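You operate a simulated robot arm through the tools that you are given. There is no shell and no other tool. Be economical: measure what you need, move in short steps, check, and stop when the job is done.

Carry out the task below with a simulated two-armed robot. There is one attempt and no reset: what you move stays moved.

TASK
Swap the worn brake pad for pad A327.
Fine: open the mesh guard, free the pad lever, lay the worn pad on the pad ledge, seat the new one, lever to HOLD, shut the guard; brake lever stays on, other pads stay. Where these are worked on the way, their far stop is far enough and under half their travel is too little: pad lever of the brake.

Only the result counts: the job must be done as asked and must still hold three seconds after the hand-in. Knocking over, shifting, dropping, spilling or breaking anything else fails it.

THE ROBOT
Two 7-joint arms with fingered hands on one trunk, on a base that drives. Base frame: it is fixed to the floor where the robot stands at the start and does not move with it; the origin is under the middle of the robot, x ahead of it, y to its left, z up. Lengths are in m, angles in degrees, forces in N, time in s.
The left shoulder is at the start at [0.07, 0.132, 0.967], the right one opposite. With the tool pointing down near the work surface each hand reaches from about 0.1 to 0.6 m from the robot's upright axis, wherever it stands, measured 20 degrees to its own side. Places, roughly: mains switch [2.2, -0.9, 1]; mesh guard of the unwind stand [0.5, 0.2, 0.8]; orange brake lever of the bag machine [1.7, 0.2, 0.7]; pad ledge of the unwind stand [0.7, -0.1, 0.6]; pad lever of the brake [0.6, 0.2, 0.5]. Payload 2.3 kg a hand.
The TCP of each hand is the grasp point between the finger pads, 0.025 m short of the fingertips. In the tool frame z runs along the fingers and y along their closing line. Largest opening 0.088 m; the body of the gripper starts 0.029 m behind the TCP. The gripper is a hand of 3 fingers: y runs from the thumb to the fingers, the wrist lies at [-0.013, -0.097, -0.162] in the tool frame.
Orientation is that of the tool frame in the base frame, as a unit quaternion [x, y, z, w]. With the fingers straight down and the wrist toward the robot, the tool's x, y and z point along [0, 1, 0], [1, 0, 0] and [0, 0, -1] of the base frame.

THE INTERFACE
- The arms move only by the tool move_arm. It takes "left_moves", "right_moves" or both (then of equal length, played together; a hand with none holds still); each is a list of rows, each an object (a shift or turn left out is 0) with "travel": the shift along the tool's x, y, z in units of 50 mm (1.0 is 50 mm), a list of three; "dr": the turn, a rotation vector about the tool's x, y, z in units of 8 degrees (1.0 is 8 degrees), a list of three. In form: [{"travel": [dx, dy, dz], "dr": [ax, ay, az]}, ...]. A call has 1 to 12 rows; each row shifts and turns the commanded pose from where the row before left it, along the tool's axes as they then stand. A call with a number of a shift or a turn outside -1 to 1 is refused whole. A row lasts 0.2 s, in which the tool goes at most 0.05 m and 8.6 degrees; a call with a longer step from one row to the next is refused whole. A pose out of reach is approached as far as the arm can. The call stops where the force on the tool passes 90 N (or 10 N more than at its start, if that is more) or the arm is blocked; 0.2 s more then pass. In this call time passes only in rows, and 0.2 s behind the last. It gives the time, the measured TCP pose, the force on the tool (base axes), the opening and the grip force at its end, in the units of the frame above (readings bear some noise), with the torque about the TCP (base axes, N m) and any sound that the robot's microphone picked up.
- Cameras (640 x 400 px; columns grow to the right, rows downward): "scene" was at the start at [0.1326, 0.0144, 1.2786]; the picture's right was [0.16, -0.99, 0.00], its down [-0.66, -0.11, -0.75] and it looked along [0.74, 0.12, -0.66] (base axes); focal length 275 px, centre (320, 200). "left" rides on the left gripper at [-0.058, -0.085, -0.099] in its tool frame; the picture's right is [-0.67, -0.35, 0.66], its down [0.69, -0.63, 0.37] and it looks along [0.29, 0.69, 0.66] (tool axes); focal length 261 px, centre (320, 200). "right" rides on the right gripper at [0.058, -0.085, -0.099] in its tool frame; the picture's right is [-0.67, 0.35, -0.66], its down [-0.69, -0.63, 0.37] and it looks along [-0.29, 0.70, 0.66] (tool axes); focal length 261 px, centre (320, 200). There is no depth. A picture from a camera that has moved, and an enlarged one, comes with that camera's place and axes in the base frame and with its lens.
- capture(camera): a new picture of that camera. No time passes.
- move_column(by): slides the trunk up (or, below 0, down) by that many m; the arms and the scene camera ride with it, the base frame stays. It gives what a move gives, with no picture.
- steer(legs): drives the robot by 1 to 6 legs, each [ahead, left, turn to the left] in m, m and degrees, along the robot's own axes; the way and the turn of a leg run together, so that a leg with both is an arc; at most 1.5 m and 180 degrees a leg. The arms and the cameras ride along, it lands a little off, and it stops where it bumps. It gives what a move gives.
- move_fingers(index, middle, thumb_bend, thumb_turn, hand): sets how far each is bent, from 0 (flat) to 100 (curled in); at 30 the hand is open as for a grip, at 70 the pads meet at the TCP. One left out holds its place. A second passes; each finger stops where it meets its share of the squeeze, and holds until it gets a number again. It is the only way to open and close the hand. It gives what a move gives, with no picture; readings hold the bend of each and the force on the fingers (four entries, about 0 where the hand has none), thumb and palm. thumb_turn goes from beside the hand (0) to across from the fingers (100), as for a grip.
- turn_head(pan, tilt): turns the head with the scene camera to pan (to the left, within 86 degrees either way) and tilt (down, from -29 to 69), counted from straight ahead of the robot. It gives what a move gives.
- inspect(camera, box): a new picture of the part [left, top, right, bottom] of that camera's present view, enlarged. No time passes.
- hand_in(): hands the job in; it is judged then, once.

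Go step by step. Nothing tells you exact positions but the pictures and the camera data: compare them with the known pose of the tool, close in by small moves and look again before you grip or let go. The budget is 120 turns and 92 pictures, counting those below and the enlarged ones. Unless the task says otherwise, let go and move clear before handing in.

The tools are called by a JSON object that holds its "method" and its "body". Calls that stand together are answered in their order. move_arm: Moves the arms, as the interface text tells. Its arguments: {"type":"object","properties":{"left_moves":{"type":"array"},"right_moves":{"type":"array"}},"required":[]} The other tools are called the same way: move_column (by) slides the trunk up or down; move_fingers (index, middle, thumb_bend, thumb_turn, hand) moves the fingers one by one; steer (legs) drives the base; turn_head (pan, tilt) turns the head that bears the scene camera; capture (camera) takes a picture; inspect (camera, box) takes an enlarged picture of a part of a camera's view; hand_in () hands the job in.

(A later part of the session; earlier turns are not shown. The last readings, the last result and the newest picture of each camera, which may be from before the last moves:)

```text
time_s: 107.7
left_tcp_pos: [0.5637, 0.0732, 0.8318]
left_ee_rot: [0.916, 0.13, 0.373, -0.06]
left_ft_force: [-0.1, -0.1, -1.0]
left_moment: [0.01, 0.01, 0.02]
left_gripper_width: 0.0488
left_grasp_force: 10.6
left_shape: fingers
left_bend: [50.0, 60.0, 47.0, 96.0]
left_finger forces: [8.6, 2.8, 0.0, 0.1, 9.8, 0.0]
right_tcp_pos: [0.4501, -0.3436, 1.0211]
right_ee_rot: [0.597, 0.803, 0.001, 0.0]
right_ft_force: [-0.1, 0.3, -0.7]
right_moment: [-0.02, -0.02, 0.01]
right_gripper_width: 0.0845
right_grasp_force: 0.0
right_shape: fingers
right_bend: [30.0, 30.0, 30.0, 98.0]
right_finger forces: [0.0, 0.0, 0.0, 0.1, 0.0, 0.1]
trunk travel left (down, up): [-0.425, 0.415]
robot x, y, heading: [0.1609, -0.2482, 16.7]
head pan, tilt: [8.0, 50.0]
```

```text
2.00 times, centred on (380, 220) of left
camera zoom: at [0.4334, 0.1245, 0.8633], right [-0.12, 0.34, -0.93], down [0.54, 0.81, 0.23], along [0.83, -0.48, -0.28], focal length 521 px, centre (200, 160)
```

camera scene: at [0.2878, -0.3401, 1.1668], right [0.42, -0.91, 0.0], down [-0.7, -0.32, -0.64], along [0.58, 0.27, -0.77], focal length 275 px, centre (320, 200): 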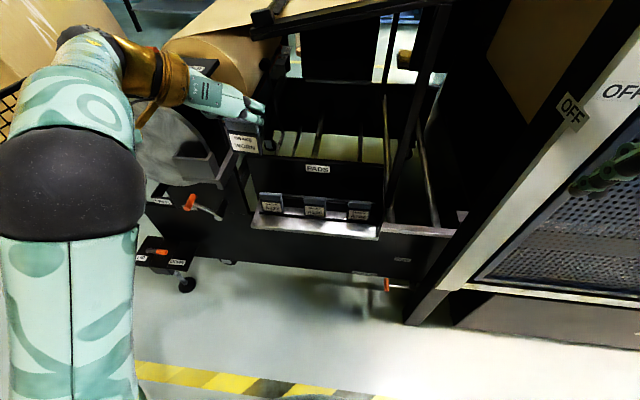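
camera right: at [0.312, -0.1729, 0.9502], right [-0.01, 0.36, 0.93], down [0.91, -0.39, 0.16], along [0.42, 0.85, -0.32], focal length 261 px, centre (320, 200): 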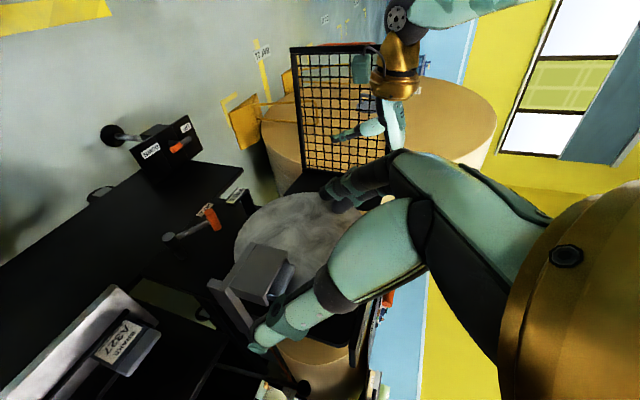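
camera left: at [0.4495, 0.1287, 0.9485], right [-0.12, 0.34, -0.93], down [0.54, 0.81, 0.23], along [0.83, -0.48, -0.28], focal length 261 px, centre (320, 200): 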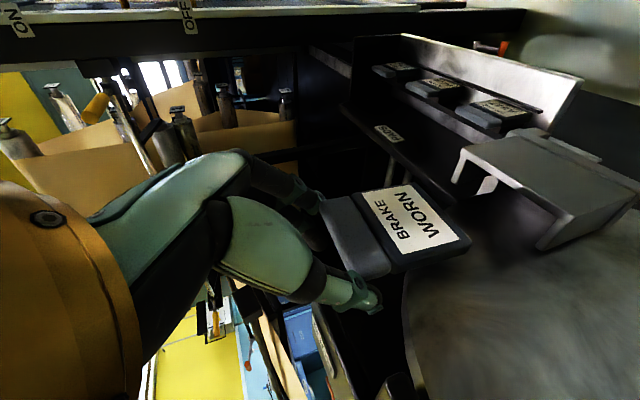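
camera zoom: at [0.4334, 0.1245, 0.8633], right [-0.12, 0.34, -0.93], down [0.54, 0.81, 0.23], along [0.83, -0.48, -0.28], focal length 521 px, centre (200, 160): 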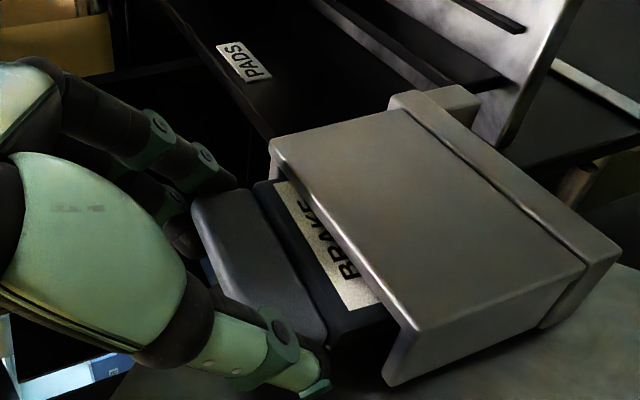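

A327 is in the pocket behind the front wall. Continuing down until it seats or the fingertips touch the walls.

{"method": "move_arm", "body": {"left_moves": [{"travel": [-0.09, 0, 0.09]}, {"travel": [-0.06, 0, 0.06]}]}}

{"method": "move_arm", "body": {"left_moves": [{"travel": [-0.05, 0, 0.05]}]}}

{"method": "move_arm", "body": {"left_moves": [{"travel": [-0.05, 0, 0.05]}]}}

```text
time_s: 108.3
left_tcp_pos: [0.5645, 0.0741, 0.8204]
left_ee_rot: [0.917, 0.129, 0.374, -0.059]
left_ft_force: [1.2, 0.9, 0.9]
left_moment: [-0.02, -0.01, 0.07]
left_gripper_width: 0.0487
left_grasp_force: 11.1
left_shape: fingers
left_bend: [50.0, 60.0, 47.0, 96.0]
left_finger forces: [8.6, 4.0, 0.1, 0.0, 9.7, 0.0]
right_tcp_pos: [0.4497, -0.3438, 1.0222]
right_ee_rot: [0.597, 0.802, 0.0, 0.0]
right_ft_force: [-0.6, -0.6, 0.0]
right_moment: [-0.01, -0.02, -0.02]
right_gripper_width: 0.0846
right_grasp_force: 0.0
right_shape: fingers
right_bend: [30.0, 30.0, 30.0, 98.0]
right_finger forces: [0.0, 0.1, 0.1, 0.0, 0.1, 0.0]
trunk travel left (down, up): [-0.425, 0.415]
robot x, y, heading: [0.1572, -0.246, 16.6]
head pan, tilt: [8.0, 50.0]
```

```text
time_s: 108.7
left_tcp_pos: [0.5621, 0.0747, 0.817]
left_ee_rot: [0.916, 0.129, 0.374, -0.059]
left_ft_force: [1.3, 0.6, 0.3]
left_moment: [-0.03, 0.02, 0.09]
left_gripper_width: 0.0489
left_grasp_force: 11.4
left_shape: fingers
left_bend: [50.0, 60.0, 47.0, 96.0]
left_finger forces: [8.6, 3.9, 0.0, 0.1, 9.8, 0.0]
right_tcp_pos: [0.4503, -0.3431, 1.022]
right_ee_rot: [0.597, 0.802, 0.001, 0.0]
right_ft_force: [0.4, 0.2, -0.7]
right_moment: [0.0, -0.03, -0.01]
right_gripper_width: 0.0849
right_grasp_force: 0.0
right_shape: fingers
right_bend: [30.0, 30.0, 30.0, 98.0]
right_finger forces: [0.0, 0.0, 0.1, 0.1, 0.0, 0.1]
trunk travel left (down, up): [-0.425, 0.415]
robot x, y, heading: [0.161, -0.2459, 16.6]
head pan, tilt: [8.0, 50.0]
```

```text
time_s: 109.1
left_tcp_pos: [0.5633, 0.0736, 0.8169]
left_ee_rot: [0.915, 0.13, 0.376, -0.06]
left_ft_force: [1.1, 1.7, 9.2]
left_moment: [-0.2, -0.19, 0.12]
left_gripper_width: 0.0486
left_grasp_force: 17.0
left_shape: fingers
left_bend: [50.0, 60.0, 47.0, 96.0]
left_finger forces: [17.0, 6.4, 0.0, 0.1, 10.0, 0.1]
right_tcp_pos: [0.4495, -0.3448, 1.0223]
right_ee_rot: [0.597, 0.803, 0.001, 0.001]
right_ft_force: [-0.7, 0.3, 0.3]
right_moment: [0.02, -0.03, -0.03]
right_gripper_width: 0.0848
right_grasp_force: 0.0
right_shape: fingers
right_bend: [30.0, 30.0, 30.0, 98.0]
right_finger forces: [0.1, 0.1, 0.1, 0.0, 0.0, 0.0]
trunk travel left (down, up): [-0.425, 0.415]
robot x, y, heading: [0.1609, -0.2442, 16.4]
head pan, tilt: [8.0, 50.0]
```

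Contact at z 0.817, about where seating is expected (the index may rest on the wall). I release, lift, and then press on the cap with a closed hand to make sure it's seated.

{"method": "move_fingers", "body": {"hand": "left", "index": 42, "thumb_bend": 40, "middle": 48}}

{"method": "move_fingers", "body": {"hand": "left", "index": 34, "thumb_bend": 34, "middle": 34}}

{"method": "move_arm", "body": {"left_moves": [{"travel": [0.2, 0, -0.3]}, {"travel": [0.4, 0, -0.4]}, {"travel": [0.4, 0, -0.4]}]}}

{"method": "inspect", "body": {"camera": "left", "box": [240, 120, 560, 320]}}

```text
time_s: 110.1
left_tcp_pos: [0.5635, 0.0736, 0.8142]
left_ee_rot: [0.917, 0.129, 0.374, -0.059]
left_ft_force: [1.0, -0.2, 0.5]
left_moment: [0.01, 0.01, -0.01]
left_gripper_width: 0.0606
left_grasp_force: 0.1
left_shape: fingers
left_bend: [42.0, 48.0, 40.0, 97.0]
left_finger forces: [0.2, 0.0, 0.1, 0.0, 0.1, 0.1]
right_tcp_pos: [0.4498, -0.3432, 1.0206]
right_ee_rot: [0.596, 0.803, 0.001, -0.001]
right_ft_force: [0.1, 0.1, 0.4]
right_moment: [0.02, -0.02, 0.02]
right_gripper_width: 0.0847
right_grasp_force: 0.0
right_shape: fingers
right_bend: [30.0, 30.0, 30.0, 98.0]
right_finger forces: [0.0, 0.0, 0.1, 0.1, 0.0, 0.0]
trunk travel left (down, up): [-0.425, 0.415]
robot x, y, heading: [0.1596, -0.2485, 16.6]
head pan, tilt: [8.0, 50.0]
```

```text
time_s: 111.1
left_tcp_pos: [0.5621, 0.0741, 0.8135]
left_ee_rot: [0.917, 0.129, 0.374, -0.06]
left_ft_force: [-0.8, -0.4, -0.5]
left_moment: [-0.02, -0.03, 0.01]
left_gripper_width: 0.0758
left_grasp_force: 0.1
left_shape: fingers
left_bend: [34.0, 34.0, 34.0, 97.0]
left_finger forces: [0.1, 0.0, 0.0, 0.0, 0.0, 0.0]
right_tcp_pos: [0.4504, -0.3438, 1.0219]
right_ee_rot: [0.597, 0.803, 0.001, 0.001]
right_ft_force: [-0.2, 0.3, 0.6]
right_moment: [0.01, 0.0, 0.02]
right_gripper_width: 0.0844
right_grasp_force: 0.1
right_shape: fingers
right_bend: [30.0, 30.0, 30.0, 98.0]
right_finger forces: [0.1, 0.0, 0.1, 0.0, 0.0, 0.2]
trunk travel left (down, up): [-0.425, 0.415]
robot x, y, heading: [0.158, -0.2474, 16.5]
head pan, tilt: [8.0, 50.0]
```

```text
time_s: 111.9
left_tcp_pos: [0.5603, 0.0716, 0.889]
left_ee_rot: [0.916, 0.129, 0.374, -0.059]
left_ft_force: [0.0, -0.5, 0.7]
left_moment: [-0.03, -0.01, 0.02]
left_gripper_width: 0.076
left_grasp_force: 0.0
left_shape: fingers
left_bend: [34.0, 34.0, 34.0, 97.0]
left_finger forces: [0.0, 0.0, 0.0, 0.1, 0.1, 0.0]
right_tcp_pos: [0.4499, -0.345, 1.0211]
right_ee_rot: [0.597, 0.802, 0.001, 0.002]
right_ft_force: [-0.4, -0.8, 0.3]
right_moment: [0.02, 0.0, 0.02]
right_gripper_width: 0.0846
right_grasp_force: 0.1
right_shape: fingers
right_bend: [30.0, 30.0, 30.0, 98.0]
right_finger forces: [0.0, 0.0, 0.0, 0.0, 0.0, 0.0]
trunk travel left (down, up): [-0.425, 0.415]
robot x, y, heading: [0.1574, -0.2428, 16.7]
head pan, tilt: [8.0, 50.0]
```

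```text
2.00 times, centred on (400, 220) of left
camera zoom: at [0.43, 0.1221, 0.9206], right [-0.12, 0.34, -0.93], down [0.54, 0.81, 0.23], along [0.83, -0.48, -0.28], focal length 521 px, centre (160, 160)
```

zoom: 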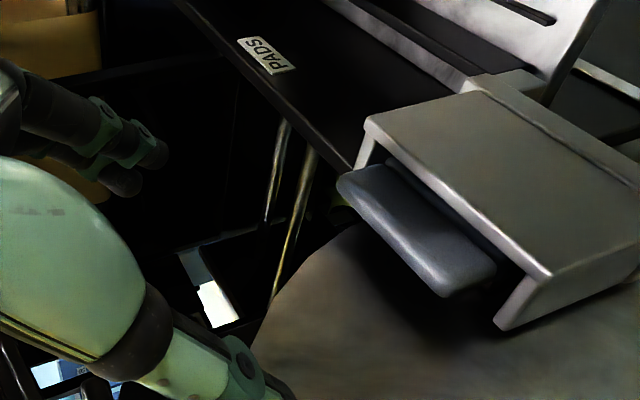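

A327 sits at the same depth as the worn pad did. Now the lever: I retract, drive back to my earlier lever pose, lower the trunk, and roll the hand as before.

{"method": "move_arm", "body": {"left_moves": [{"travel": [0, 0, -0.8]}, {"travel": [0, 0, -0.8]}]}}

{"method": "steer", "body": {"legs": [[0.0, 0.12, 0]]}}

{"method": "move_column", "body": {"by": -0.15}}

{"method": "move_arm", "body": {"left_moves": [{"dr": [0, 0, -1]}, {"dr": [0, 0, -1]}, {"dr": [0, 0, -1]}, {"dr": [0, 0, -1]}, {"dr": [0, 0, -1]}, {"dr": [0, 0, -1]}, {"dr": [0, 0, -1]}, {"dr": [0, 0, -1]}, {"dr": [0, 0, -1]}, {"dr": [0, 0, -1]}, {"dr": [0, 0, -1]}, {"dr": [0, 0, -0.25]}]}}

```text
time_s: 112.5
left_tcp_pos: [0.5064, 0.0563, 0.9467]
left_ee_rot: [0.916, 0.129, 0.374, -0.06]
left_ft_force: [0.3, -1.1, 0.1]
left_moment: [0.01, 0.01, -0.01]
left_gripper_width: 0.0761
left_grasp_force: 0.0
left_shape: fingers
left_bend: [34.0, 34.0, 34.0, 97.0]
left_finger forces: [0.0, 0.1, 0.0, 0.0, 0.1, 0.1]
right_tcp_pos: [0.4494, -0.3457, 1.022]
right_ee_rot: [0.596, 0.803, 0.0, 0.001]
right_ft_force: [0.8, -0.3, -0.1]
right_moment: [-0.03, -0.03, -0.01]
right_gripper_width: 0.0846
right_grasp_force: 0.1
right_shape: fingers
right_bend: [30.0, 30.0, 30.0, 98.0]
right_finger forces: [0.1, 0.1, 0.1, 0.0, 0.0, 0.0]
trunk travel left (down, up): [-0.425, 0.415]
robot x, y, heading: [0.1547, -0.2473, 16.8]
head pan, tilt: [8.0, 50.0]
```

```text
time_s: 113.8
left_tcp_pos: [0.4717, 0.1718, 0.9464]
left_ee_rot: [0.916, 0.13, 0.374, -0.06]
left_ft_force: [0.0, 0.6, -0.7]
left_moment: [0.02, -0.01, -0.01]
left_gripper_width: 0.0761
left_grasp_force: 0.0
left_shape: fingers
left_bend: [34.0, 34.0, 34.0, 97.0]
left_finger forces: [0.0, 0.1, 0.0, 0.0, 0.0, 0.0]
right_tcp_pos: [0.4162, -0.2286, 1.0223]
right_ee_rot: [0.597, 0.802, 0.001, 0.0]
right_ft_force: [0.8, 0.1, -0.2]
right_moment: [-0.03, -0.05, 0.0]
right_gripper_width: 0.0847
right_grasp_force: 0.0
right_shape: fingers
right_bend: [30.0, 30.0, 30.0, 98.0]
right_finger forces: [0.0, 0.0, 0.0, 0.0, 0.1, 0.0]
trunk travel left (down, up): [-0.425, 0.415]
robot x, y, heading: [0.1234, -0.1326, 16.8]
head pan, tilt: [8.0, 50.0]
```

```text
time_s: 115.5
left_tcp_pos: [0.4709, 0.1724, 0.7976]
left_ee_rot: [0.916, 0.13, 0.375, -0.06]
left_ft_force: [-0.3, -0.4, 0.1]
left_moment: [-0.02, -0.01, 0.01]
left_gripper_width: 0.0759
left_grasp_force: 0.0
left_shape: fingers
left_bend: [34.0, 34.0, 34.0, 97.0]
left_finger forces: [0.0, 0.1, 0.0, 0.1, 0.1, 0.0]
right_tcp_pos: [0.4163, -0.23, 0.8718]
right_ee_rot: [0.597, 0.802, 0.001, 0.001]
right_ft_force: [0.6, -0.1, 0.1]
right_moment: [-0.02, -0.01, -0.01]
right_gripper_width: 0.0845
right_grasp_force: 0.1
right_shape: fingers
right_bend: [30.0, 30.0, 30.0, 98.0]
right_finger forces: [0.1, 0.0, 0.0, 0.0, 0.0, 0.0]
trunk travel left (down, up): [-0.275, 0.565]
robot x, y, heading: [0.1262, -0.1276, 16.7]
head pan, tilt: [8.0, 50.0]
```

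```text
time_s: 118.1
left_tcp_pos: [0.4899, 0.2097, 0.7788]
left_ee_rot: [0.555, 0.741, 0.306, 0.222]
left_ft_force: [-0.5, -0.2, 0.0]
left_moment: [0.0, 0.02, 0.03]
left_gripper_width: 0.0764
left_grasp_force: 0.0
left_shape: fingers
left_bend: [34.0, 34.0, 34.0, 97.0]
left_finger forces: [0.0, 0.0, 0.1, 0.0, 0.0, 0.1]
left hand out of reach, approached as far as the arm can: row 7, 8, 9, 10, 11
right_tcp_pos: [0.4159, -0.2283, 0.8718]
right_ee_rot: [0.598, 0.802, 0.001, 0.001]
right_ft_force: [-0.3, -0.2, -0.3]
right_moment: [-0.04, 0.01, -0.01]
right_gripper_width: 0.0842
right_grasp_force: 0.0
right_shape: fingers
right_bend: [30.0, 30.0, 30.0, 98.0]
right_finger forces: [0.1, 0.0, 0.0, 0.0, 0.0, 0.0]
trunk travel left (down, up): [-0.275, 0.565]
robot x, y, heading: [0.1233, -0.1261, 16.8]
head pan, tilt: [8.0, 50.0]
```

Same hand orientation as when I first gripped the lever. Moving to the pre-grasp pose 8 cm short of the raised crossbar.

{"method": "move_arm", "body": {"left_moves": [{"travel": [-0.26, -0.603, 0.64]}, {"travel": [-0.26, -0.603, 0.64]}, {"travel": [-0.26, -0.603, 0.64]}]}}

{"method": "inspect", "body": {"camera": "left", "box": [240, 100, 560, 340]}}

```text
time_s: 118.9
left_tcp_pos: [0.5026, 0.173, 0.6469]
left_ee_rot: [0.557, 0.739, 0.306, 0.222]
left_ft_force: [-0.1, 0.5, -0.7]
left_moment: [0.0, -0.01, 0.01]
left_gripper_width: 0.0761
left_grasp_force: 0.0
left_shape: fingers
left_bend: [34.0, 34.0, 34.0, 97.0]
left_finger forces: [0.1, 0.0, 0.1, 0.0, 0.0, 0.1]
right_tcp_pos: [0.4174, -0.2289, 0.871]
right_ee_rot: [0.597, 0.802, 0.0, 0.0]
right_ft_force: [0.2, 0.0, -0.2]
right_moment: [-0.03, -0.01, -0.01]
right_gripper_width: 0.0845
right_grasp_force: 0.1
right_shape: fingers
right_bend: [30.0, 30.0, 30.0, 98.0]
right_finger forces: [0.1, 0.0, 0.1, 0.0, 0.0, 0.1]
trunk travel left (down, up): [-0.275, 0.565]
robot x, y, heading: [0.126, -0.1288, 16.6]
head pan, tilt: [8.0, 50.0]
```

```text
1.67 times, centred on (400, 220) of left
camera zoom: at [0.3939, 0.0815, 0.6579], right [0.39, -0.57, -0.72], down [-0.38, 0.61, -0.69], along [0.84, 0.54, 0.02], focal length 434 px, centre (187, 167)
```

zoom: 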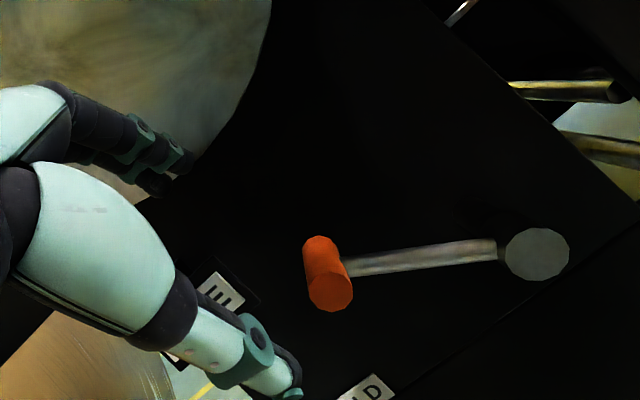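

The crossbar is ~9 cm ahead, 1 cm to the right. Advancing around it and closing.

{"method": "move_arm", "body": {"left_moves": [{"travel": [-0.07, 0, 0.6]}, {"travel": [-0.07, 0, 0.6]}, {"travel": [-0.06, 0, 0.56]}]}}

{"method": "move_fingers", "body": {"hand": "left", "index": 64, "middle": 64, "thumb_bend": 62}}

```text
time_s: 119.7
left_tcp_pos: [0.5664, 0.1783, 0.5841]
left_ee_rot: [0.557, 0.74, 0.307, 0.222]
left_ft_force: [-0.2, 0.8, 0.3]
left_moment: [-0.01, 0.02, 0.0]
left_gripper_width: 0.076
left_grasp_force: 0.1
left_shape: fingers
left_bend: [34.0, 34.0, 34.0, 97.0]
left_finger forces: [0.1, 0.0, 0.0, 0.1, 0.0, 0.1]
right_tcp_pos: [0.4165, -0.2292, 0.8722]
right_ee_rot: [0.596, 0.803, 0.001, 0.0]
right_ft_force: [0.1, 0.8, -0.2]
right_moment: [-0.02, -0.03, -0.01]
right_gripper_width: 0.0847
right_grasp_force: 0.1
right_shape: fingers
right_bend: [30.0, 30.0, 30.0, 98.0]
right_finger forces: [0.1, 0.1, 0.1, 0.0, 0.0, 0.0]
trunk travel left (down, up): [-0.275, 0.565]
robot x, y, heading: [0.1233, -0.1362, 16.9]
head pan, tilt: [8.0, 50.0]
```

```text
time_s: 120.7
left_tcp_pos: [0.5639, 0.1791, 0.5852]
left_ee_rot: [0.557, 0.739, 0.306, 0.223]
left_ft_force: [4.2, 2.3, 3.8]
left_moment: [0.13, -0.33, 0.04]
left_gripper_width: 0.0233
left_grasp_force: 7.3
left_shape: fingers
left_bend: [60.0, 52.0, 58.0, 97.0]
left_finger forces: [2.1, 8.1, 0.0, 0.0, 4.1, 0.0]
right_tcp_pos: [0.4163, -0.2294, 0.8718]
right_ee_rot: [0.597, 0.802, 0.0, 0.001]
right_ft_force: [0.5, -1.0, 0.2]
right_moment: [-0.03, 0.0, -0.01]
right_gripper_width: 0.0847
right_grasp_force: 0.0
right_shape: fingers
right_bend: [30.0, 30.0, 30.0, 98.0]
right_finger forces: [0.0, 0.1, 0.1, 0.0, 0.0, 0.0]
trunk travel left (down, up): [-0.275, 0.565]
robot x, y, heading: [0.1252, -0.1322, 16.5]
head pan, tilt: [8.0, 50.0]
```

Gripped. Bringing the lever down along its arc to HOLD.

{"method": "move_arm", "body": {"left_moves": [{"travel": [0.14, -0.317, 0.317]}, {"travel": [0.02, -0.33, 0.33]}, {"travel": [-0.1, -0.325, 0.325]}, {"travel": [-0.13, -0.2, 0.2]}]}}

{"method": "move_arm", "body": {"left_moves": [{"travel": [-0.05, -0.12, 0.12]}]}}

```text
time_s: 121.7
left_tcp_pos: [0.5623, 0.1788, 0.5075]
left_ee_rot: [0.554, 0.739, 0.313, 0.224]
left_ft_force: [-4.2, 3.2, 22.0]
left_moment: [0.39, -0.59, 0.24]
left_gripper_width: 0.0176
left_grasp_force: 11.0
left_shape: fingers
left_bend: [59.0, 56.0, 63.0, 97.0]
left_finger forces: [4.5, 17.2, 0.0, 0.0, 0.3, 0.0]
right_tcp_pos: [0.4122, -0.2313, 0.8728]
right_ee_rot: [0.596, 0.803, 0.003, 0.003]
right_ft_force: [-0.1, 0.7, -0.4]
right_moment: [-0.03, -0.02, 0.01]
right_gripper_width: 0.0848
right_grasp_force: 0.1
right_shape: fingers
right_bend: [30.0, 30.0, 30.0, 98.0]
right_finger forces: [0.1, 0.1, 0.0, 0.1, 0.0, 0.0]
trunk travel left (down, up): [-0.275, 0.565]
robot x, y, heading: [0.1274, -0.1315, 16.6]
head pan, tilt: [8.0, 50.0]
```

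```text
time_s: 122.1
left_tcp_pos: [0.5609, 0.1763, 0.5011]
left_ee_rot: [0.553, 0.738, 0.314, 0.225]
left_ft_force: [-5.8, 5.5, 32.9]
left_moment: [0.57, -1.0, 0.37]
left_gripper_width: 0.0226
left_grasp_force: 16.2
left_shape: fingers
left_bend: [55.0, 50.0, 62.0, 97.0]
left_finger forces: [9.2, 22.6, 0.0, 0.0, 0.0, 0.0]
right_tcp_pos: [0.4095, -0.2312, 0.8747]
right_ee_rot: [0.597, 0.802, 0.004, 0.003]
right_ft_force: [0.4, -0.6, -0.1]
right_moment: [-0.03, -0.03, 0.0]
right_gripper_width: 0.0849
right_grasp_force: 0.0
right_shape: fingers
right_bend: [30.0, 30.0, 30.0, 98.0]
right_finger forces: [0.1, 0.1, 0.0, 0.0, 0.0, 0.0]
trunk travel left (down, up): [-0.275, 0.565]
robot x, y, heading: [0.1261, -0.1283, 16.7]
head pan, tilt: [8.0, 50.0]
```

Force is climbing to 33 N with the TCP at the original HOLD height. One more small push to make sure it's on the stop.

{"method": "move_arm", "body": {"left_moves": [{"travel": [0, -0.12, 0.12]}]}}

{"method": "move_arm", "body": {"left_moves": [{"travel": [0, 0.2, -0.2]}]}}

{"method": "move_fingers", "body": {"hand": "left", "index": 32, "middle": 32, "thumb_bend": 32}}

{"method": "move_arm", "body": {"left_moves": [{"travel": [0, 0, -0.7]}, {"travel": [0, 0, -0.8]}, {"travel": [0, 0, -0.7]}]}}

{"method": "inspect", "body": {"camera": "left", "box": [240, 100, 560, 340]}}

```text
time_s: 122.5
left_tcp_pos: [0.5633, 0.1759, 0.4949]
left_ee_rot: [0.554, 0.735, 0.317, 0.229]
left_ft_force: [-2.5, 5.2, 41.6]
left_moment: [0.48, -1.44, 0.2]
left_gripper_width: 0.0275
left_grasp_force: 19.3
left_shape: fingers
left_bend: [49.0, 46.0, 62.0, 97.0]
left_finger forces: [16.4, 22.4, 0.0, 0.0, 0.0, 0.0]
right_tcp_pos: [0.4084, -0.2339, 0.8746]
right_ee_rot: [0.596, 0.803, 0.005, 0.003]
right_ft_force: [-0.1, 0.2, -0.7]
right_moment: [-0.02, -0.03, 0.0]
right_gripper_width: 0.0847
right_grasp_force: 0.0
right_shape: fingers
right_bend: [30.0, 30.0, 30.0, 98.0]
right_finger forces: [0.0, 0.0, 0.0, 0.0, 0.1, 0.1]
trunk travel left (down, up): [-0.275, 0.565]
robot x, y, heading: [0.1274, -0.1286, 16.7]
head pan, tilt: [8.0, 50.0]
```

```text
time_s: 122.9
left_tcp_pos: [0.5642, 0.175, 0.4997]
left_ee_rot: [0.557, 0.738, 0.307, 0.223]
left_ft_force: [5.5, 7.5, 18.4]
left_moment: [0.17, -0.52, 0.09]
left_gripper_width: 0.0225
left_grasp_force: 10.7
left_shape: fingers
left_bend: [55.0, 50.0, 62.0, 97.0]
left_finger forces: [9.4, 11.5, 0.1, 0.0, 0.0, 0.0]
right_tcp_pos: [0.4138, -0.2291, 0.8723]
right_ee_rot: [0.597, 0.802, 0.003, 0.002]
right_ft_force: [0.4, -0.5, 0.5]
right_moment: [0.01, 0.03, 0.0]
right_gripper_width: 0.0844
right_grasp_force: 0.1
right_shape: fingers
right_bend: [30.0, 30.0, 30.0, 98.0]
right_finger forces: [0.0, 0.1, 0.0, 0.0, 0.1, 0.1]
trunk travel left (down, up): [-0.275, 0.565]
robot x, y, heading: [0.1231, -0.1312, 16.6]
head pan, tilt: [8.0, 50.0]
```

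```text
time_s: 123.9
left_tcp_pos: [0.5657, 0.176, 0.4998]
left_ee_rot: [0.557, 0.739, 0.306, 0.223]
left_ft_force: [0.2, 0.1, -0.2]
left_moment: [0.0, 0.01, -0.03]
left_gripper_width: 0.0802
left_grasp_force: 0.1
left_shape: fingers
left_bend: [32.0, 32.0, 32.0, 97.0]
left_finger forces: [0.0, 0.0, 0.0, 0.0, 0.1, 0.1]
right_tcp_pos: [0.4145, -0.2301, 0.8718]
right_ee_rot: [0.597, 0.802, 0.001, 0.0]
right_ft_force: [0.1, -0.2, 0.0]
right_moment: [-0.02, -0.01, -0.02]
right_gripper_width: 0.0843
right_grasp_force: 0.0
right_shape: fingers
right_bend: [30.0, 30.0, 30.0, 98.0]
right_finger forces: [0.0, 0.0, 0.0, 0.1, 0.1, 0.0]
trunk travel left (down, up): [-0.275, 0.565]
robot x, y, heading: [0.1232, -0.1311, 16.4]
head pan, tilt: [8.0, 50.0]
```

```text
time_s: 124.7
left_tcp_pos: [0.4915, 0.1552, 0.5765]
left_ee_rot: [0.557, 0.74, 0.306, 0.222]
left_ft_force: [-0.5, 0.6, -0.9]
left_moment: [0.0, -0.02, 0.01]
left_gripper_width: 0.0802
left_grasp_force: 0.0
left_shape: fingers
left_bend: [32.0, 32.0, 32.0, 97.0]
left_finger forces: [0.1, 0.0, 0.1, 0.0, 0.0, 0.0]
right_tcp_pos: [0.4157, -0.2302, 0.8714]
right_ee_rot: [0.597, 0.802, 0.001, 0.0]
right_ft_force: [-0.1, -0.2, 0.3]
right_moment: [0.02, 0.0, -0.02]
right_gripper_width: 0.0845
right_grasp_force: 0.1
right_shape: fingers
right_bend: [30.0, 30.0, 30.0, 98.0]
right_finger forces: [0.1, 0.1, 0.0, 0.0, 0.0, 0.1]
trunk travel left (down, up): [-0.275, 0.565]
robot x, y, heading: [0.1243, -0.1328, 17.0]
head pan, tilt: [8.0, 50.0]
```

```text
1.67 times, centred on (400, 220) of left
camera zoom: at [0.3823, 0.0619, 0.588], right [0.39, -0.57, -0.72], down [-0.38, 0.61, -0.69], along [0.84, 0.54, 0.02], focal length 434 px, centre (187, 167)
```

zoom: 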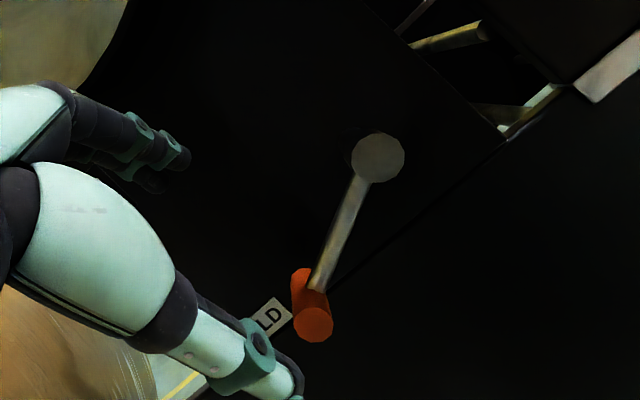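

The lever is back at its original HOLD angle. Now for the guard: I raise the trunk, bring the left hand back to fingers-down and high, and drive back-left to reach the open door's outer side.

{"method": "move_arm", "body": {"left_moves": [{"travel": [0, -0.5, -0.7]}, {"travel": [0, -0.3, -0.5]}]}}

{"method": "move_column", "body": {"by": 0.25}}

{"method": "move_arm", "body": {"left_moves": [{"travel": [0, 0.5, -0.5]}, {"travel": [0, 0.5, -0.5]}, {"travel": [0, 0.5, -0.5]}, {"dr": [1, 0, 0]}, {"dr": [1, 0, 0]}, {"dr": [1, 0, 0]}, {"dr": [1, 0, 0]}, {"dr": [1, 0, 0]}, {"dr": [0.62, 0, 0]}]}}

{"method": "move_fingers", "body": {"hand": "left", "index": 64, "middle": 64, "thumb_bend": 64}}

```text
time_s: 125.3
left_tcp_pos: [0.4607, 0.1433, 0.5659]
left_ee_rot: [0.556, 0.739, 0.307, 0.223]
left_ft_force: [0.0, -0.9, 0.3]
left_moment: [0.03, 0.01, 0.02]
left_gripper_width: 0.0805
left_grasp_force: 0.0
left_shape: fingers
left_bend: [32.0, 32.0, 32.0, 97.0]
left_finger forces: [0.0, 0.0, 0.0, 0.1, 0.0, 0.1]
left hand out of reach, approached as far as the arm can: row 1, 2
right_tcp_pos: [0.4165, -0.2286, 0.871]
right_ee_rot: [0.597, 0.802, 0.001, 0.001]
right_ft_force: [0.4, 0.0, -1.1]
right_moment: [-0.02, 0.03, -0.01]
right_gripper_width: 0.0847
right_grasp_force: 0.1
right_shape: fingers
right_bend: [30.0, 30.0, 30.0, 98.0]
right_finger forces: [0.0, 0.1, 0.0, 0.0, 0.1, 0.0]
trunk travel left (down, up): [-0.275, 0.565]
robot x, y, heading: [0.1223, -0.1337, 16.7]
head pan, tilt: [8.0, 50.0]
```

```text
time_s: 127.9
left_tcp_pos: [0.4614, 0.1433, 0.8166]
left_ee_rot: [0.556, 0.739, 0.307, 0.223]
left_ft_force: [-0.7, -0.4, -0.4]
left_moment: [0.01, -0.05, -0.01]
left_gripper_width: 0.0803
left_grasp_force: 0.0
left_shape: fingers
left_bend: [32.0, 32.0, 32.0, 97.0]
left_finger forces: [0.1, 0.0, 0.0, 0.0, 0.0, 0.0]
right_tcp_pos: [0.416, -0.23, 1.1209]
right_ee_rot: [0.596, 0.803, 0.001, 0.0]
right_ft_force: [0.0, 0.9, 0.0]
right_moment: [-0.02, 0.01, 0.01]
right_gripper_width: 0.0844
right_grasp_force: 0.0
right_shape: fingers
right_bend: [30.0, 30.0, 30.0, 98.0]
right_finger forces: [0.0, 0.1, 0.0, 0.0, 0.0, 0.0]
trunk travel left (down, up): [-0.525, 0.315]
robot x, y, heading: [0.1234, -0.1338, 16.6]
head pan, tilt: [8.0, 50.0]
```

```text
time_s: 129.9
left_tcp_pos: [0.4933, 0.1511, 0.9107]
left_ee_rot: [0.6, 0.8, 0.001, -0.007]
left_ft_force: [1.0, 0.0, -0.6]
left_moment: [-0.03, -0.04, 0.04]
left_gripper_width: 0.0802
left_grasp_force: 0.1
left_shape: fingers
left_bend: [32.0, 32.0, 32.0, 97.0]
left_finger forces: [0.0, 0.0, 0.0, 0.0, 0.1, 0.0]
left hand out of reach, approached as far as the arm can: row 1, 2, 3
right_tcp_pos: [0.4172, -0.2298, 1.1217]
right_ee_rot: [0.597, 0.802, 0.001, 0.0]
right_ft_force: [0.3, 0.0, -0.1]
right_moment: [0.0, 0.03, 0.02]
right_gripper_width: 0.0843
right_grasp_force: 0.0
right_shape: fingers
right_bend: [30.0, 30.0, 30.0, 98.0]
right_finger forces: [0.0, 0.1, 0.1, 0.0, 0.1, 0.1]
trunk travel left (down, up): [-0.525, 0.315]
robot x, y, heading: [0.1229, -0.1304, 16.8]
head pan, tilt: [8.0, 50.0]
```

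```text
time_s: 130.9
left_tcp_pos: [0.4931, 0.1507, 0.9115]
left_ee_rot: [0.599, 0.801, 0.001, -0.007]
left_ft_force: [0.0, 0.1, 0.2]
left_moment: [0.02, -0.04, 0.04]
left_gripper_width: 0.0114
left_grasp_force: 0.1
left_shape: fingers
left_bend: [64.0, 64.0, 64.0, 97.0]
left_finger forces: [0.0, 0.1, 0.0, 0.0, 0.1, 0.0]
right_tcp_pos: [0.4155, -0.2294, 1.1212]
right_ee_rot: [0.597, 0.802, 0.001, 0.0]
right_ft_force: [0.0, -0.7, -0.6]
right_moment: [0.01, 0.01, -0.03]
right_gripper_width: 0.0845
right_grasp_force: 0.0
right_shape: fingers
right_bend: [30.0, 30.0, 30.0, 98.0]
right_finger forces: [0.0, 0.0, 0.0, 0.1, 0.0, 0.0]
trunk travel left (down, up): [-0.525, 0.315]
robot x, y, heading: [0.1254, -0.1304, 16.6]
head pan, tilt: [8.0, 50.0]
```

Raising the hand, driving back-left, and then reaching over the door to its outer side (still above it).

{"method": "move_arm", "body": {"left_moves": [{"travel": [0, 0, -0.8]}, {"travel": [0, 0, -0.8]}]}}

{"method": "steer", "body": {"legs": [[-0.126, 0.24, 0]]}}

{"method": "move_arm", "body": {"left_moves": [{"travel": [0.8, 0.4, 0]}, {"travel": [0.8, 0.4, 0]}, {"travel": [0.8, 0.4, 0]}, {"travel": [0.8, 0.4, 0]}, {"travel": [0.6, 0.3, 0]}]}}

```text
time_s: 131.5
left_tcp_pos: [0.4944, 0.1497, 0.992]
left_ee_rot: [0.599, 0.801, 0.0, -0.007]
left_ft_force: [0.2, -0.3, 0.3]
left_moment: [-0.01, 0.02, -0.03]
left_gripper_width: 0.0118
left_grasp_force: 0.0
left_shape: fingers
left_bend: [64.0, 64.0, 64.0, 97.0]
left_finger forces: [0.1, 0.0, 0.1, 0.1, 0.0, 0.0]
right_tcp_pos: [0.4144, -0.2276, 1.1211]
right_ee_rot: [0.596, 0.803, 0.0, 0.001]
right_ft_force: [-0.5, -0.6, 0.1]
right_moment: [0.03, 0.0, -0.02]
right_gripper_width: 0.0848
right_grasp_force: 0.0
right_shape: fingers
right_bend: [30.0, 30.0, 30.0, 98.0]
right_finger forces: [0.1, 0.0, 0.0, 0.1, 0.0, 0.1]
trunk travel left (down, up): [-0.525, 0.315]
robot x, y, heading: [0.1246, -0.1304, 16.8]
head pan, tilt: [8.0, 50.0]
```

```text
time_s: 133.4
left_tcp_pos: [0.3071, 0.3411, 0.9911]
left_ee_rot: [0.6, 0.8, 0.001, -0.007]
left_ft_force: [-0.7, 0.5, 0.2]
left_moment: [0.0, 0.01, -0.01]
left_gripper_width: 0.0115
left_grasp_force: 0.0
left_shape: fingers
left_bend: [64.0, 64.0, 64.0, 97.0]
left_finger forces: [0.0, 0.1, 0.0, 0.0, 0.1, 0.0]
right_tcp_pos: [0.2265, -0.0379, 1.121]
right_ee_rot: [0.597, 0.802, 0.001, 0.0]
right_ft_force: [0.3, 0.4, -0.6]
right_moment: [-0.04, 0.01, 0.0]
right_gripper_width: 0.0849
right_grasp_force: 0.0
right_shape: fingers
right_bend: [30.0, 30.0, 30.0, 98.0]
right_finger forces: [0.1, 0.1, 0.0, 0.0, 0.0, 0.1]
trunk travel left (down, up): [-0.525, 0.315]
robot x, y, heading: [-0.0652, 0.0598, 16.5]
head pan, tilt: [8.0, 50.0]
```

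```text
time_s: 134.6
left_tcp_pos: [0.3414, 0.5436, 0.9888]
left_ee_rot: [0.601, 0.799, 0.0, -0.008]
left_ft_force: [0.8, 0.3, 0.1]
left_moment: [0.01, -0.02, -0.02]
left_gripper_width: 0.0114
left_grasp_force: 0.0
left_shape: fingers
left_bend: [64.0, 64.0, 64.0, 97.0]
left_finger forces: [0.0, 0.0, 0.0, 0.1, 0.1, 0.1]
left hand out of reach, approached as far as the arm can: row 5
right_tcp_pos: [0.2264, -0.0367, 1.1219]
right_ee_rot: [0.598, 0.801, -0.001, 0.001]
right_ft_force: [0.1, -0.8, -0.1]
right_moment: [0.01, 0.06, -0.02]
right_gripper_width: 0.0847
right_grasp_force: 0.1
right_shape: fingers
right_bend: [30.0, 30.0, 30.0, 98.0]
right_finger forces: [0.1, 0.0, 0.1, 0.0, 0.0, 0.1]
trunk travel left (down, up): [-0.525, 0.315]
robot x, y, heading: [-0.0667, 0.06, 16.7]
head pan, tilt: [8.0, 50.0]
```

The hand should be just outside the door. One check picture with the head turned toward it before lowering.

{"method": "turn_head", "body": {"pan": 28, "tilt": 45}}

{"method": "capture", "body": {"camera": "scene"}}

```text
time_s: 135.4
left_tcp_pos: [0.3418, 0.5445, 0.9908]
left_ee_rot: [0.6, 0.8, 0.0, -0.007]
left_ft_force: [0.1, 0.1, 0.3]
left_moment: [-0.01, -0.01, 0.01]
left_gripper_width: 0.0116
left_grasp_force: 0.0
left_shape: fingers
left_bend: [64.0, 64.0, 64.0, 97.0]
left_finger forces: [0.0, 0.0, 0.1, 0.1, 0.1, 0.0]
right_tcp_pos: [0.225, -0.0379, 1.1215]
right_ee_rot: [0.598, 0.802, 0.0, 0.001]
right_ft_force: [0.4, 0.6, 0.1]
right_moment: [-0.01, 0.0, -0.03]
right_gripper_width: 0.0847
right_grasp_force: 0.2
right_shape: fingers
right_bend: [30.0, 30.0, 30.0, 98.0]
right_finger forces: [0.1, 0.0, 0.0, 0.0, 0.0, 0.1]
trunk travel left (down, up): [-0.525, 0.315]
robot x, y, heading: [-0.0661, 0.0584, 16.5]
head pan, tilt: [28.0, 45.0]
```

```text
0 pictures are left
camera scene: at [0.0399, 0.1332, 1.2737], right [0.7, -0.71, 0.0], down [-0.5, -0.5, -0.71], along [0.5, 0.5, -0.71], focal length 275 px, centre (320, 200)
```

scene: 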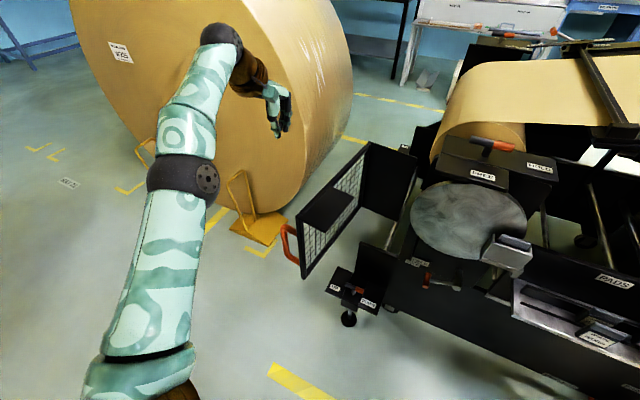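

I have no more pictures, but this view shows the door at about 96°, with my hand ~10 cm outside its face and clear of the handle. I lower the fingers just below the door's top edge and begin pushing it closed, using force readings.

{"method": "move_arm", "body": {"left_moves": [{"travel": [0, 0, 0.9]}, {"travel": [0, 0, 0.9]}, {"travel": [0, 0, 0.96]}]}}

{"method": "move_arm", "body": {"left_moves": [{"travel": [-0.5, -0.19, 0]}, {"travel": [-0.5, -0.19, 0]}, {"travel": [-0.5, -0.19, 0]}, {"travel": [-0.5, -0.19, 0]}]}}

```text
time_s: 136.2
left_tcp_pos: [0.3389, 0.5461, 0.8493]
left_ee_rot: [0.6, 0.8, 0.0, -0.006]
left_ft_force: [0.3, 0.5, 0.8]
left_moment: [-0.05, 0.0, 0.01]
left_gripper_width: 0.0115
left_grasp_force: 0.0
left_shape: fingers
left_bend: [64.0, 64.0, 64.0, 97.0]
left_finger forces: [0.0, 0.0, 0.1, 0.0, 0.1, 0.1]
right_tcp_pos: [0.2251, -0.0379, 1.1223]
right_ee_rot: [0.597, 0.802, -0.001, 0.001]
right_ft_force: [1.1, 0.4, -0.2]
right_moment: [0.0, -0.01, 0.01]
right_gripper_width: 0.0845
right_grasp_force: 0.1
right_shape: fingers
right_bend: [30.0, 30.0, 30.0, 98.0]
right_finger forces: [0.1, 0.0, 0.0, 0.0, 0.0, 0.0]
trunk travel left (down, up): [-0.525, 0.315]
robot x, y, heading: [-0.0663, 0.0618, 16.5]
head pan, tilt: [28.0, 45.0]
```

```text
time_s: 137.2
left_tcp_pos: [0.3306, 0.4401, 0.8512]
left_ee_rot: [0.6, 0.8, 0.001, -0.007]
left_ft_force: [-0.6, -0.4, 0.4]
left_moment: [0.01, -0.02, 0.01]
left_gripper_width: 0.0114
left_grasp_force: 0.5
left_shape: fingers
left_bend: [64.0, 64.0, 64.0, 98.0]
left_finger forces: [0.0, 0.0, 0.0, 0.0, 0.1, 0.1]
right_tcp_pos: [0.2256, -0.038, 1.1204]
right_ee_rot: [0.598, 0.802, 0.001, 0.001]
right_ft_force: [-0.3, 0.4, 0.2]
right_moment: [0.01, 0.03, -0.02]
right_gripper_width: 0.0846
right_grasp_force: 0.1
right_shape: fingers
right_bend: [30.0, 30.0, 30.0, 98.0]
right_finger forces: [0.0, 0.1, 0.0, 0.1, 0.0, 0.0]
trunk travel left (down, up): [-0.525, 0.315]
robot x, y, heading: [-0.064, 0.0632, 16.5]
head pan, tilt: [28.0, 45.0]
```

Light or no residual force, as in the opening push. Continuing along the arc slightly lower.

{"method": "move_arm", "body": {"left_moves": [{"travel": [-0.55, -0.14, 0.12]}, {"travel": [-0.55, -0.14, 0]}, {"travel": [-0.55, -0.14, 0]}, {"travel": [-0.5, -0.1, 0]}]}}

{"method": "move_arm", "body": {"left_moves": [{"travel": [-0.5, 0.03, 0]}, {"travel": [-0.5, 0.03, 0]}, {"travel": [-0.5, 0.03, 0]}, {"travel": [-0.44, 0.06, 0]}]}}

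```text
time_s: 138.2
left_tcp_pos: [0.3369, 0.3288, 0.8456]
left_ee_rot: [0.6, 0.8, 0.002, -0.008]
left_ft_force: [0.4, 0.0, -1.2]
left_moment: [0.02, -0.01, 0.04]
left_gripper_width: 0.0113
left_grasp_force: 0.0
left_shape: fingers
left_bend: [64.0, 64.0, 64.0, 98.0]
left_finger forces: [0.0, 0.0, 0.0, 0.0, 0.0, 0.1]
right_tcp_pos: [0.2259, -0.0397, 1.1215]
right_ee_rot: [0.597, 0.802, 0.001, 0.001]
right_ft_force: [0.1, -0.2, 0.0]
right_moment: [0.01, -0.04, -0.03]
right_gripper_width: 0.0847
right_grasp_force: 0.1
right_shape: fingers
right_bend: [30.0, 30.0, 30.0, 98.0]
right_finger forces: [0.1, 0.0, 0.0, 0.1, 0.1, 0.0]
trunk travel left (down, up): [-0.525, 0.315]
robot x, y, heading: [-0.0689, 0.0588, 16.7]
head pan, tilt: [28.0, 45.0]
```

```text
time_s: 139.2
left_tcp_pos: [0.3707, 0.2438, 0.8465]
left_ee_rot: [0.59, 0.807, -0.011, 0.005]
left_ft_force: [0.0, -0.5, 0.7]
left_moment: [0.0, 0.0, -0.02]
left_gripper_width: 0.0111
left_grasp_force: 0.0
left_shape: fingers
left_bend: [64.0, 64.0, 64.0, 98.0]
left_finger forces: [0.1, 0.0, 0.1, 0.0, 0.1, 0.0]
right_tcp_pos: [0.2249, -0.0375, 1.1211]
right_ee_rot: [0.598, 0.802, 0.0, 0.0]
right_ft_force: [0.4, 0.5, -0.1]
right_moment: [-0.02, 0.02, -0.03]
right_gripper_width: 0.0849
right_grasp_force: 0.1
right_shape: fingers
right_bend: [30.0, 30.0, 30.0, 98.0]
right_finger forces: [0.0, 0.0, 0.1, 0.0, 0.1, 0.0]
trunk travel left (down, up): [-0.525, 0.315]
robot x, y, heading: [-0.0671, 0.063, 16.7]
head pan, tilt: [28.0, 45.0]
```

Continuing the arc toward the closed position; contact with the closed frame should show as a force at about 0.67 ahead.

{"method": "move_arm", "body": {"left_moves": [{"travel": [-0.5, 0.19, 0]}, {"travel": [-0.5, 0.19, 0]}, {"travel": [-0.5, 0.19, 0]}, {"travel": [-0.5, 0.22, 0]}]}}

{"method": "move_arm", "body": {"left_moves": [{"travel": [-0.3, 0.3, 0]}, {"travel": [-0.3, 0.3, 0]}, {"travel": [-0.3, 0.3, 0]}]}}

```text
time_s: 140.2
left_tcp_pos: [0.4363, 0.151, 0.8394]
left_ee_rot: [0.6, 0.8, 0.003, -0.009]
left_ft_force: [0.1, 0.1, 0.3]
left_moment: [0.04, -0.02, 0.06]
left_gripper_width: 0.0113
left_grasp_force: 0.2
left_shape: fingers
left_bend: [64.0, 64.0, 64.0, 98.0]
left_finger forces: [0.0, 0.2, 0.1, 0.0, 0.0, 0.0]
right_tcp_pos: [0.2264, -0.0386, 1.1213]
right_ee_rot: [0.597, 0.802, 0.0, 0.001]
right_ft_force: [0.7, 0.8, 0.7]
right_moment: [0.01, -0.02, -0.03]
right_gripper_width: 0.0848
right_grasp_force: 0.0
right_shape: fingers
right_bend: [30.0, 30.0, 30.0, 98.0]
right_finger forces: [0.0, 0.0, 0.0, 0.0, 0.1, 0.1]
trunk travel left (down, up): [-0.525, 0.315]
robot x, y, heading: [-0.0679, 0.064, 16.3]
head pan, tilt: [28.0, 45.0]
```

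```text
time_s: 141.0
left_tcp_pos: [0.4541, 0.1404, 0.8406]
left_ee_rot: [0.6, 0.8, 0.0, -0.007]
left_ft_force: [-0.2, 0.0, 0.4]
left_moment: [-0.03, -0.02, 0.0]
left_gripper_width: 0.0112
left_grasp_force: 0.1
left_shape: fingers
left_bend: [64.0, 64.0, 64.0, 98.0]
left_finger forces: [0.0, 0.1, 0.0, 0.0, 0.0, 0.1]
left hand out of reach, approached as far as the arm can: row 2, 3
right_tcp_pos: [0.2245, -0.0376, 1.1229]
right_ee_rot: [0.597, 0.802, 0.0, 0.001]
right_ft_force: [0.0, -0.6, -0.2]
right_moment: [0.03, 0.01, 0.01]
right_gripper_width: 0.0848
right_grasp_force: 0.1
right_shape: fingers
right_bend: [30.0, 30.0, 30.0, 98.0]
right_finger forces: [0.0, 0.0, 0.0, 0.0, 0.0, 0.1]
trunk travel left (down, up): [-0.525, 0.315]
robot x, y, heading: [-0.0625, 0.0603, 16.7]
head pan, tilt: [28.0, 45.0]
```

Arm at its limit, so I use the base to push forward gently and look for a reaction force.

{"method": "steer", "body": {"legs": [[0.04, -0.03, 0]]}}

{"method": "steer", "body": {"legs": [[0.03, 0, 0]]}}

```text
time_s: 142.1
left_tcp_pos: [0.4762, 0.1114, 0.8415]
left_ee_rot: [0.604, 0.797, -0.006, -0.015]
left_ft_force: [-47.1, -11.5, 7.1]
left_moment: [0.59, -1.81, 0.5]
left_gripper_width: 0.0111
left_grasp_force: 24.2
left_shape: fingers
left_bend: [64.0, 70.0, 64.0, 98.0]
left_finger forces: [0.0, 48.9, 0.0, 0.1, 0.0, 0.0]
right_tcp_pos: [0.2492, -0.0598, 1.1263]
right_ee_rot: [0.597, 0.802, 0.008, 0.006]
right_ft_force: [-0.2, 0.0, 0.1]
right_moment: [0.0, -0.01, 0.01]
right_gripper_width: 0.0845
right_grasp_force: 0.1
right_shape: fingers
right_bend: [30.0, 30.0, 30.0, 98.0]
right_finger forces: [0.0, 0.0, 0.0, 0.0, 0.0, 0.0]
trunk travel left (down, up): [-0.525, 0.315]
robot x, y, heading: [-0.0204, 0.044, 16.8]
head pan, tilt: [28.0, 45.0]
stopped in leg 1: the force on the tool passed its limit at 93 N (the readings are from after the stop); the commanded pose is now the measured one
```

```text
time_s: 142.9
left_tcp_pos: [0.4763, 0.1071, 0.8335]
left_ee_rot: [0.609, 0.793, -0.02, -0.026]
left_ft_force: [-48.8, -14.0, 7.1]
left_moment: [0.71, -1.97, 0.42]
left_gripper_width: 0.0111
left_grasp_force: 25.8
left_shape: fingers
left_bend: [64.0, 70.0, 64.0, 98.0]
left_finger forces: [0.0, 50.9, 0.0, 0.0, 0.0, 0.0]
right_tcp_pos: [0.2586, -0.0566, 1.1264]
right_ee_rot: [0.596, 0.803, 0.008, 0.007]
right_ft_force: [-1.0, 0.1, -1.1]
right_moment: [0.0, -0.01, -0.01]
right_gripper_width: 0.0845
right_grasp_force: 0.1
right_shape: fingers
right_bend: [30.0, 30.0, 30.0, 98.0]
right_finger forces: [0.0, 0.0, 0.0, 0.0, 0.0, 0.0]
trunk travel left (down, up): [-0.525, 0.315]
robot x, y, heading: [-0.0152, 0.0443, 16.6]
head pan, tilt: [28.0, 45.0]
stopped in leg 1: the force on the tool passed its limit at 99 N (the readings are from after the stop); the commanded pose is now the measured one
```

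A hard reaction of ~50 N straight back along the stand's normal: the door face is square and against its stop. I back off, shift toward the handle end, and probe there to confirm it's parallel (fully shut).

{"method": "move_arm", "body": {"left_moves": [{"travel": [0, -0.8, -0.1]}, {"travel": [-0.7, 0, 0]}, {"travel": [-0.7, 0, 0]}]}}

{"method": "move_arm", "body": {"left_moves": [{"travel": [0, 0.3, 0]}, {"travel": [0, 0.3, 0]}, {"travel": [0, 0.25, 0]}]}}

```text
time_s: 143.7
left_tcp_pos: [0.463, 0.0705, 0.8312]
left_ee_rot: [0.605, 0.795, -0.024, -0.029]
left_ft_force: [-0.2, 0.0, -0.6]
left_moment: [-0.01, 0.0, 0.0]
left_gripper_width: 0.0115
left_grasp_force: 0.0
left_shape: fingers
left_bend: [64.0, 64.0, 64.0, 98.0]
left_finger forces: [0.0, 0.0, 0.0, 0.1, 0.0, 0.0]
left hand out of reach, approached as far as the arm can: row 3
right_tcp_pos: [0.2804, -0.0516, 1.1197]
right_ee_rot: [0.596, 0.803, 0.0, 0.0]
right_ft_force: [0.8, 0.3, -0.7]
right_moment: [-0.03, -0.04, -0.01]
right_gripper_width: 0.0845
right_grasp_force: 0.0
right_shape: fingers
right_bend: [30.0, 30.0, 30.0, 98.0]
right_finger forces: [0.1, 0.1, 0.1, 0.0, 0.0, 0.1]
trunk travel left (down, up): [-0.525, 0.315]
robot x, y, heading: [-0.012, 0.0474, 16.8]
head pan, tilt: [28.0, 45.0]
```

```text
time_s: 144.5
left_tcp_pos: [0.4804, 0.0854, 0.8301]
left_ee_rot: [0.607, 0.794, -0.023, -0.027]
left_ft_force: [-7.8, -5.6, 1.3]
left_moment: [0.07, -0.1, -0.02]
left_gripper_width: 0.0116
left_grasp_force: 4.6
left_shape: fingers
left_bend: [64.0, 69.0, 64.0, 98.0]
left_finger forces: [0.0, 10.3, 0.0, 0.0, 0.0, 0.1]
left hand out of reach, approached as far as the arm can: row 1, 2, 3
right_tcp_pos: [0.2762, -0.054, 1.1221]
right_ee_rot: [0.595, 0.804, 0.002, 0.001]
right_ft_force: [0.3, -0.5, -0.4]
right_moment: [-0.02, 0.03, 0.01]
right_gripper_width: 0.0845
right_grasp_force: 0.1
right_shape: fingers
right_bend: [30.0, 30.0, 30.0, 98.0]
right_finger forces: [0.0, 0.0, 0.0, 0.1, 0.0, 0.0]
trunk travel left (down, up): [-0.525, 0.315]
robot x, y, heading: [-0.0122, 0.0449, 16.8]
head pan, tilt: [28.0, 45.0]
```

Contact at the same depth, so the door appears shut and parallel. To be sure, I retract the left hand and press the handle end with the right fist.

{"method": "move_arm", "body": {"left_moves": [{"travel": [0, -0.6, -0.3]}, {"travel": [0.3, -0.6, -0.7]}, {"travel": [0.5, -0.5, -0.7]}, {"travel": [0.8, 0, -0.5]}, {"travel": [0.8, 0, -0.4]}, {"travel": [0.8, 0, 0]}]}}

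{"method": "move_fingers", "body": {"hand": "right", "index": 64, "middle": 64, "thumb_bend": 64}}

{"method": "move_arm", "body": {"right_moves": [{"travel": [0, 0, 0.92]}, {"travel": [0, 0, 0.92]}, {"travel": [0, 0, 0.92]}, {"travel": [0, 0, 0.92]}, {"travel": [0, 0, 0.92]}, {"travel": [0, 0, 0.92]}, {"travel": [0, 0, 0.92]}]}}

```text
time_s: 145.9
left_tcp_pos: [0.3686, 0.222, 0.9672]
left_ee_rot: [0.605, 0.795, -0.024, -0.028]
left_ft_force: [0.4, 0.3, -0.2]
left_moment: [0.03, 0.0, -0.01]
left_gripper_width: 0.011
left_grasp_force: 0.1
left_shape: fingers
left_bend: [64.0, 64.0, 64.0, 98.0]
left_finger forces: [0.0, 0.1, 0.0, 0.1, 0.0, 0.1]
right_tcp_pos: [0.2788, -0.0508, 1.1218]
right_ee_rot: [0.596, 0.803, 0.0, 0.001]
right_ft_force: [0.1, 0.7, 0.1]
right_moment: [0.02, 0.01, -0.01]
right_gripper_width: 0.0844
right_grasp_force: 0.0
right_shape: fingers
right_bend: [30.0, 30.0, 30.0, 98.0]
right_finger forces: [0.0, 0.0, 0.0, 0.0, 0.0, 0.0]
trunk travel left (down, up): [-0.525, 0.315]
robot x, y, heading: [-0.0145, 0.0445, 16.9]
head pan, tilt: [28.0, 45.0]
```

```text
time_s: 146.9
left_tcp_pos: [0.3698, 0.2207, 0.9671]
left_ee_rot: [0.606, 0.794, -0.023, -0.029]
left_ft_force: [0.0, 0.2, -0.5]
left_moment: [0.05, -0.03, 0.01]
left_gripper_width: 0.0111
left_grasp_force: 0.0
left_shape: fingers
left_bend: [64.0, 64.0, 64.0, 98.0]
left_finger forces: [0.1, 0.1, 0.0, 0.0, 0.0, 0.0]
right_tcp_pos: [0.2788, -0.052, 1.1221]
right_ee_rot: [0.596, 0.803, 0.001, -0.001]
right_ft_force: [-0.1, -0.1, 0.6]
right_moment: [-0.01, -0.01, 0.0]
right_gripper_width: 0.0114
right_grasp_force: 0.1
right_shape: fingers
right_bend: [64.0, 64.0, 64.0, 98.0]
right_finger forces: [0.0, 0.1, 0.0, 0.0, 0.0, 0.1]
trunk travel left (down, up): [-0.525, 0.315]
robot x, y, heading: [-0.0109, 0.0463, 16.5]
head pan, tilt: [28.0, 45.0]
```

```text
time_s: 148.5
left_tcp_pos: [0.3702, 0.2215, 0.9686]
left_ee_rot: [0.607, 0.794, -0.023, -0.029]
left_ft_force: [0.3, 0.0, 0.6]
left_moment: [-0.03, 0.05, 0.01]
left_gripper_width: 0.0112
left_grasp_force: 0.0
left_shape: fingers
left_bend: [64.0, 64.0, 64.0, 98.0]
left_finger forces: [0.1, 0.1, 0.1, 0.0, 0.0, 0.0]
right_tcp_pos: [0.361, -0.0317, 0.8696]
right_ee_rot: [0.595, 0.804, -0.001, -0.001]
right_ft_force: [0.0, 0.1, 0.3]
right_moment: [0.01, -0.03, 0.02]
right_gripper_width: 0.0115
right_grasp_force: 0.1
right_shape: fingers
right_bend: [64.0, 64.0, 64.0, 98.0]
right_finger forces: [0.1, 0.1, 0.0, 0.0, 0.1, 0.0]
right hand out of reach, approached as far as the arm can: row 4, 5, 6, 7
trunk travel left (down, up): [-0.525, 0.315]
robot x, y, heading: [-0.0181, 0.0483, 16.7]
head pan, tilt: [28.0, 45.0]
```

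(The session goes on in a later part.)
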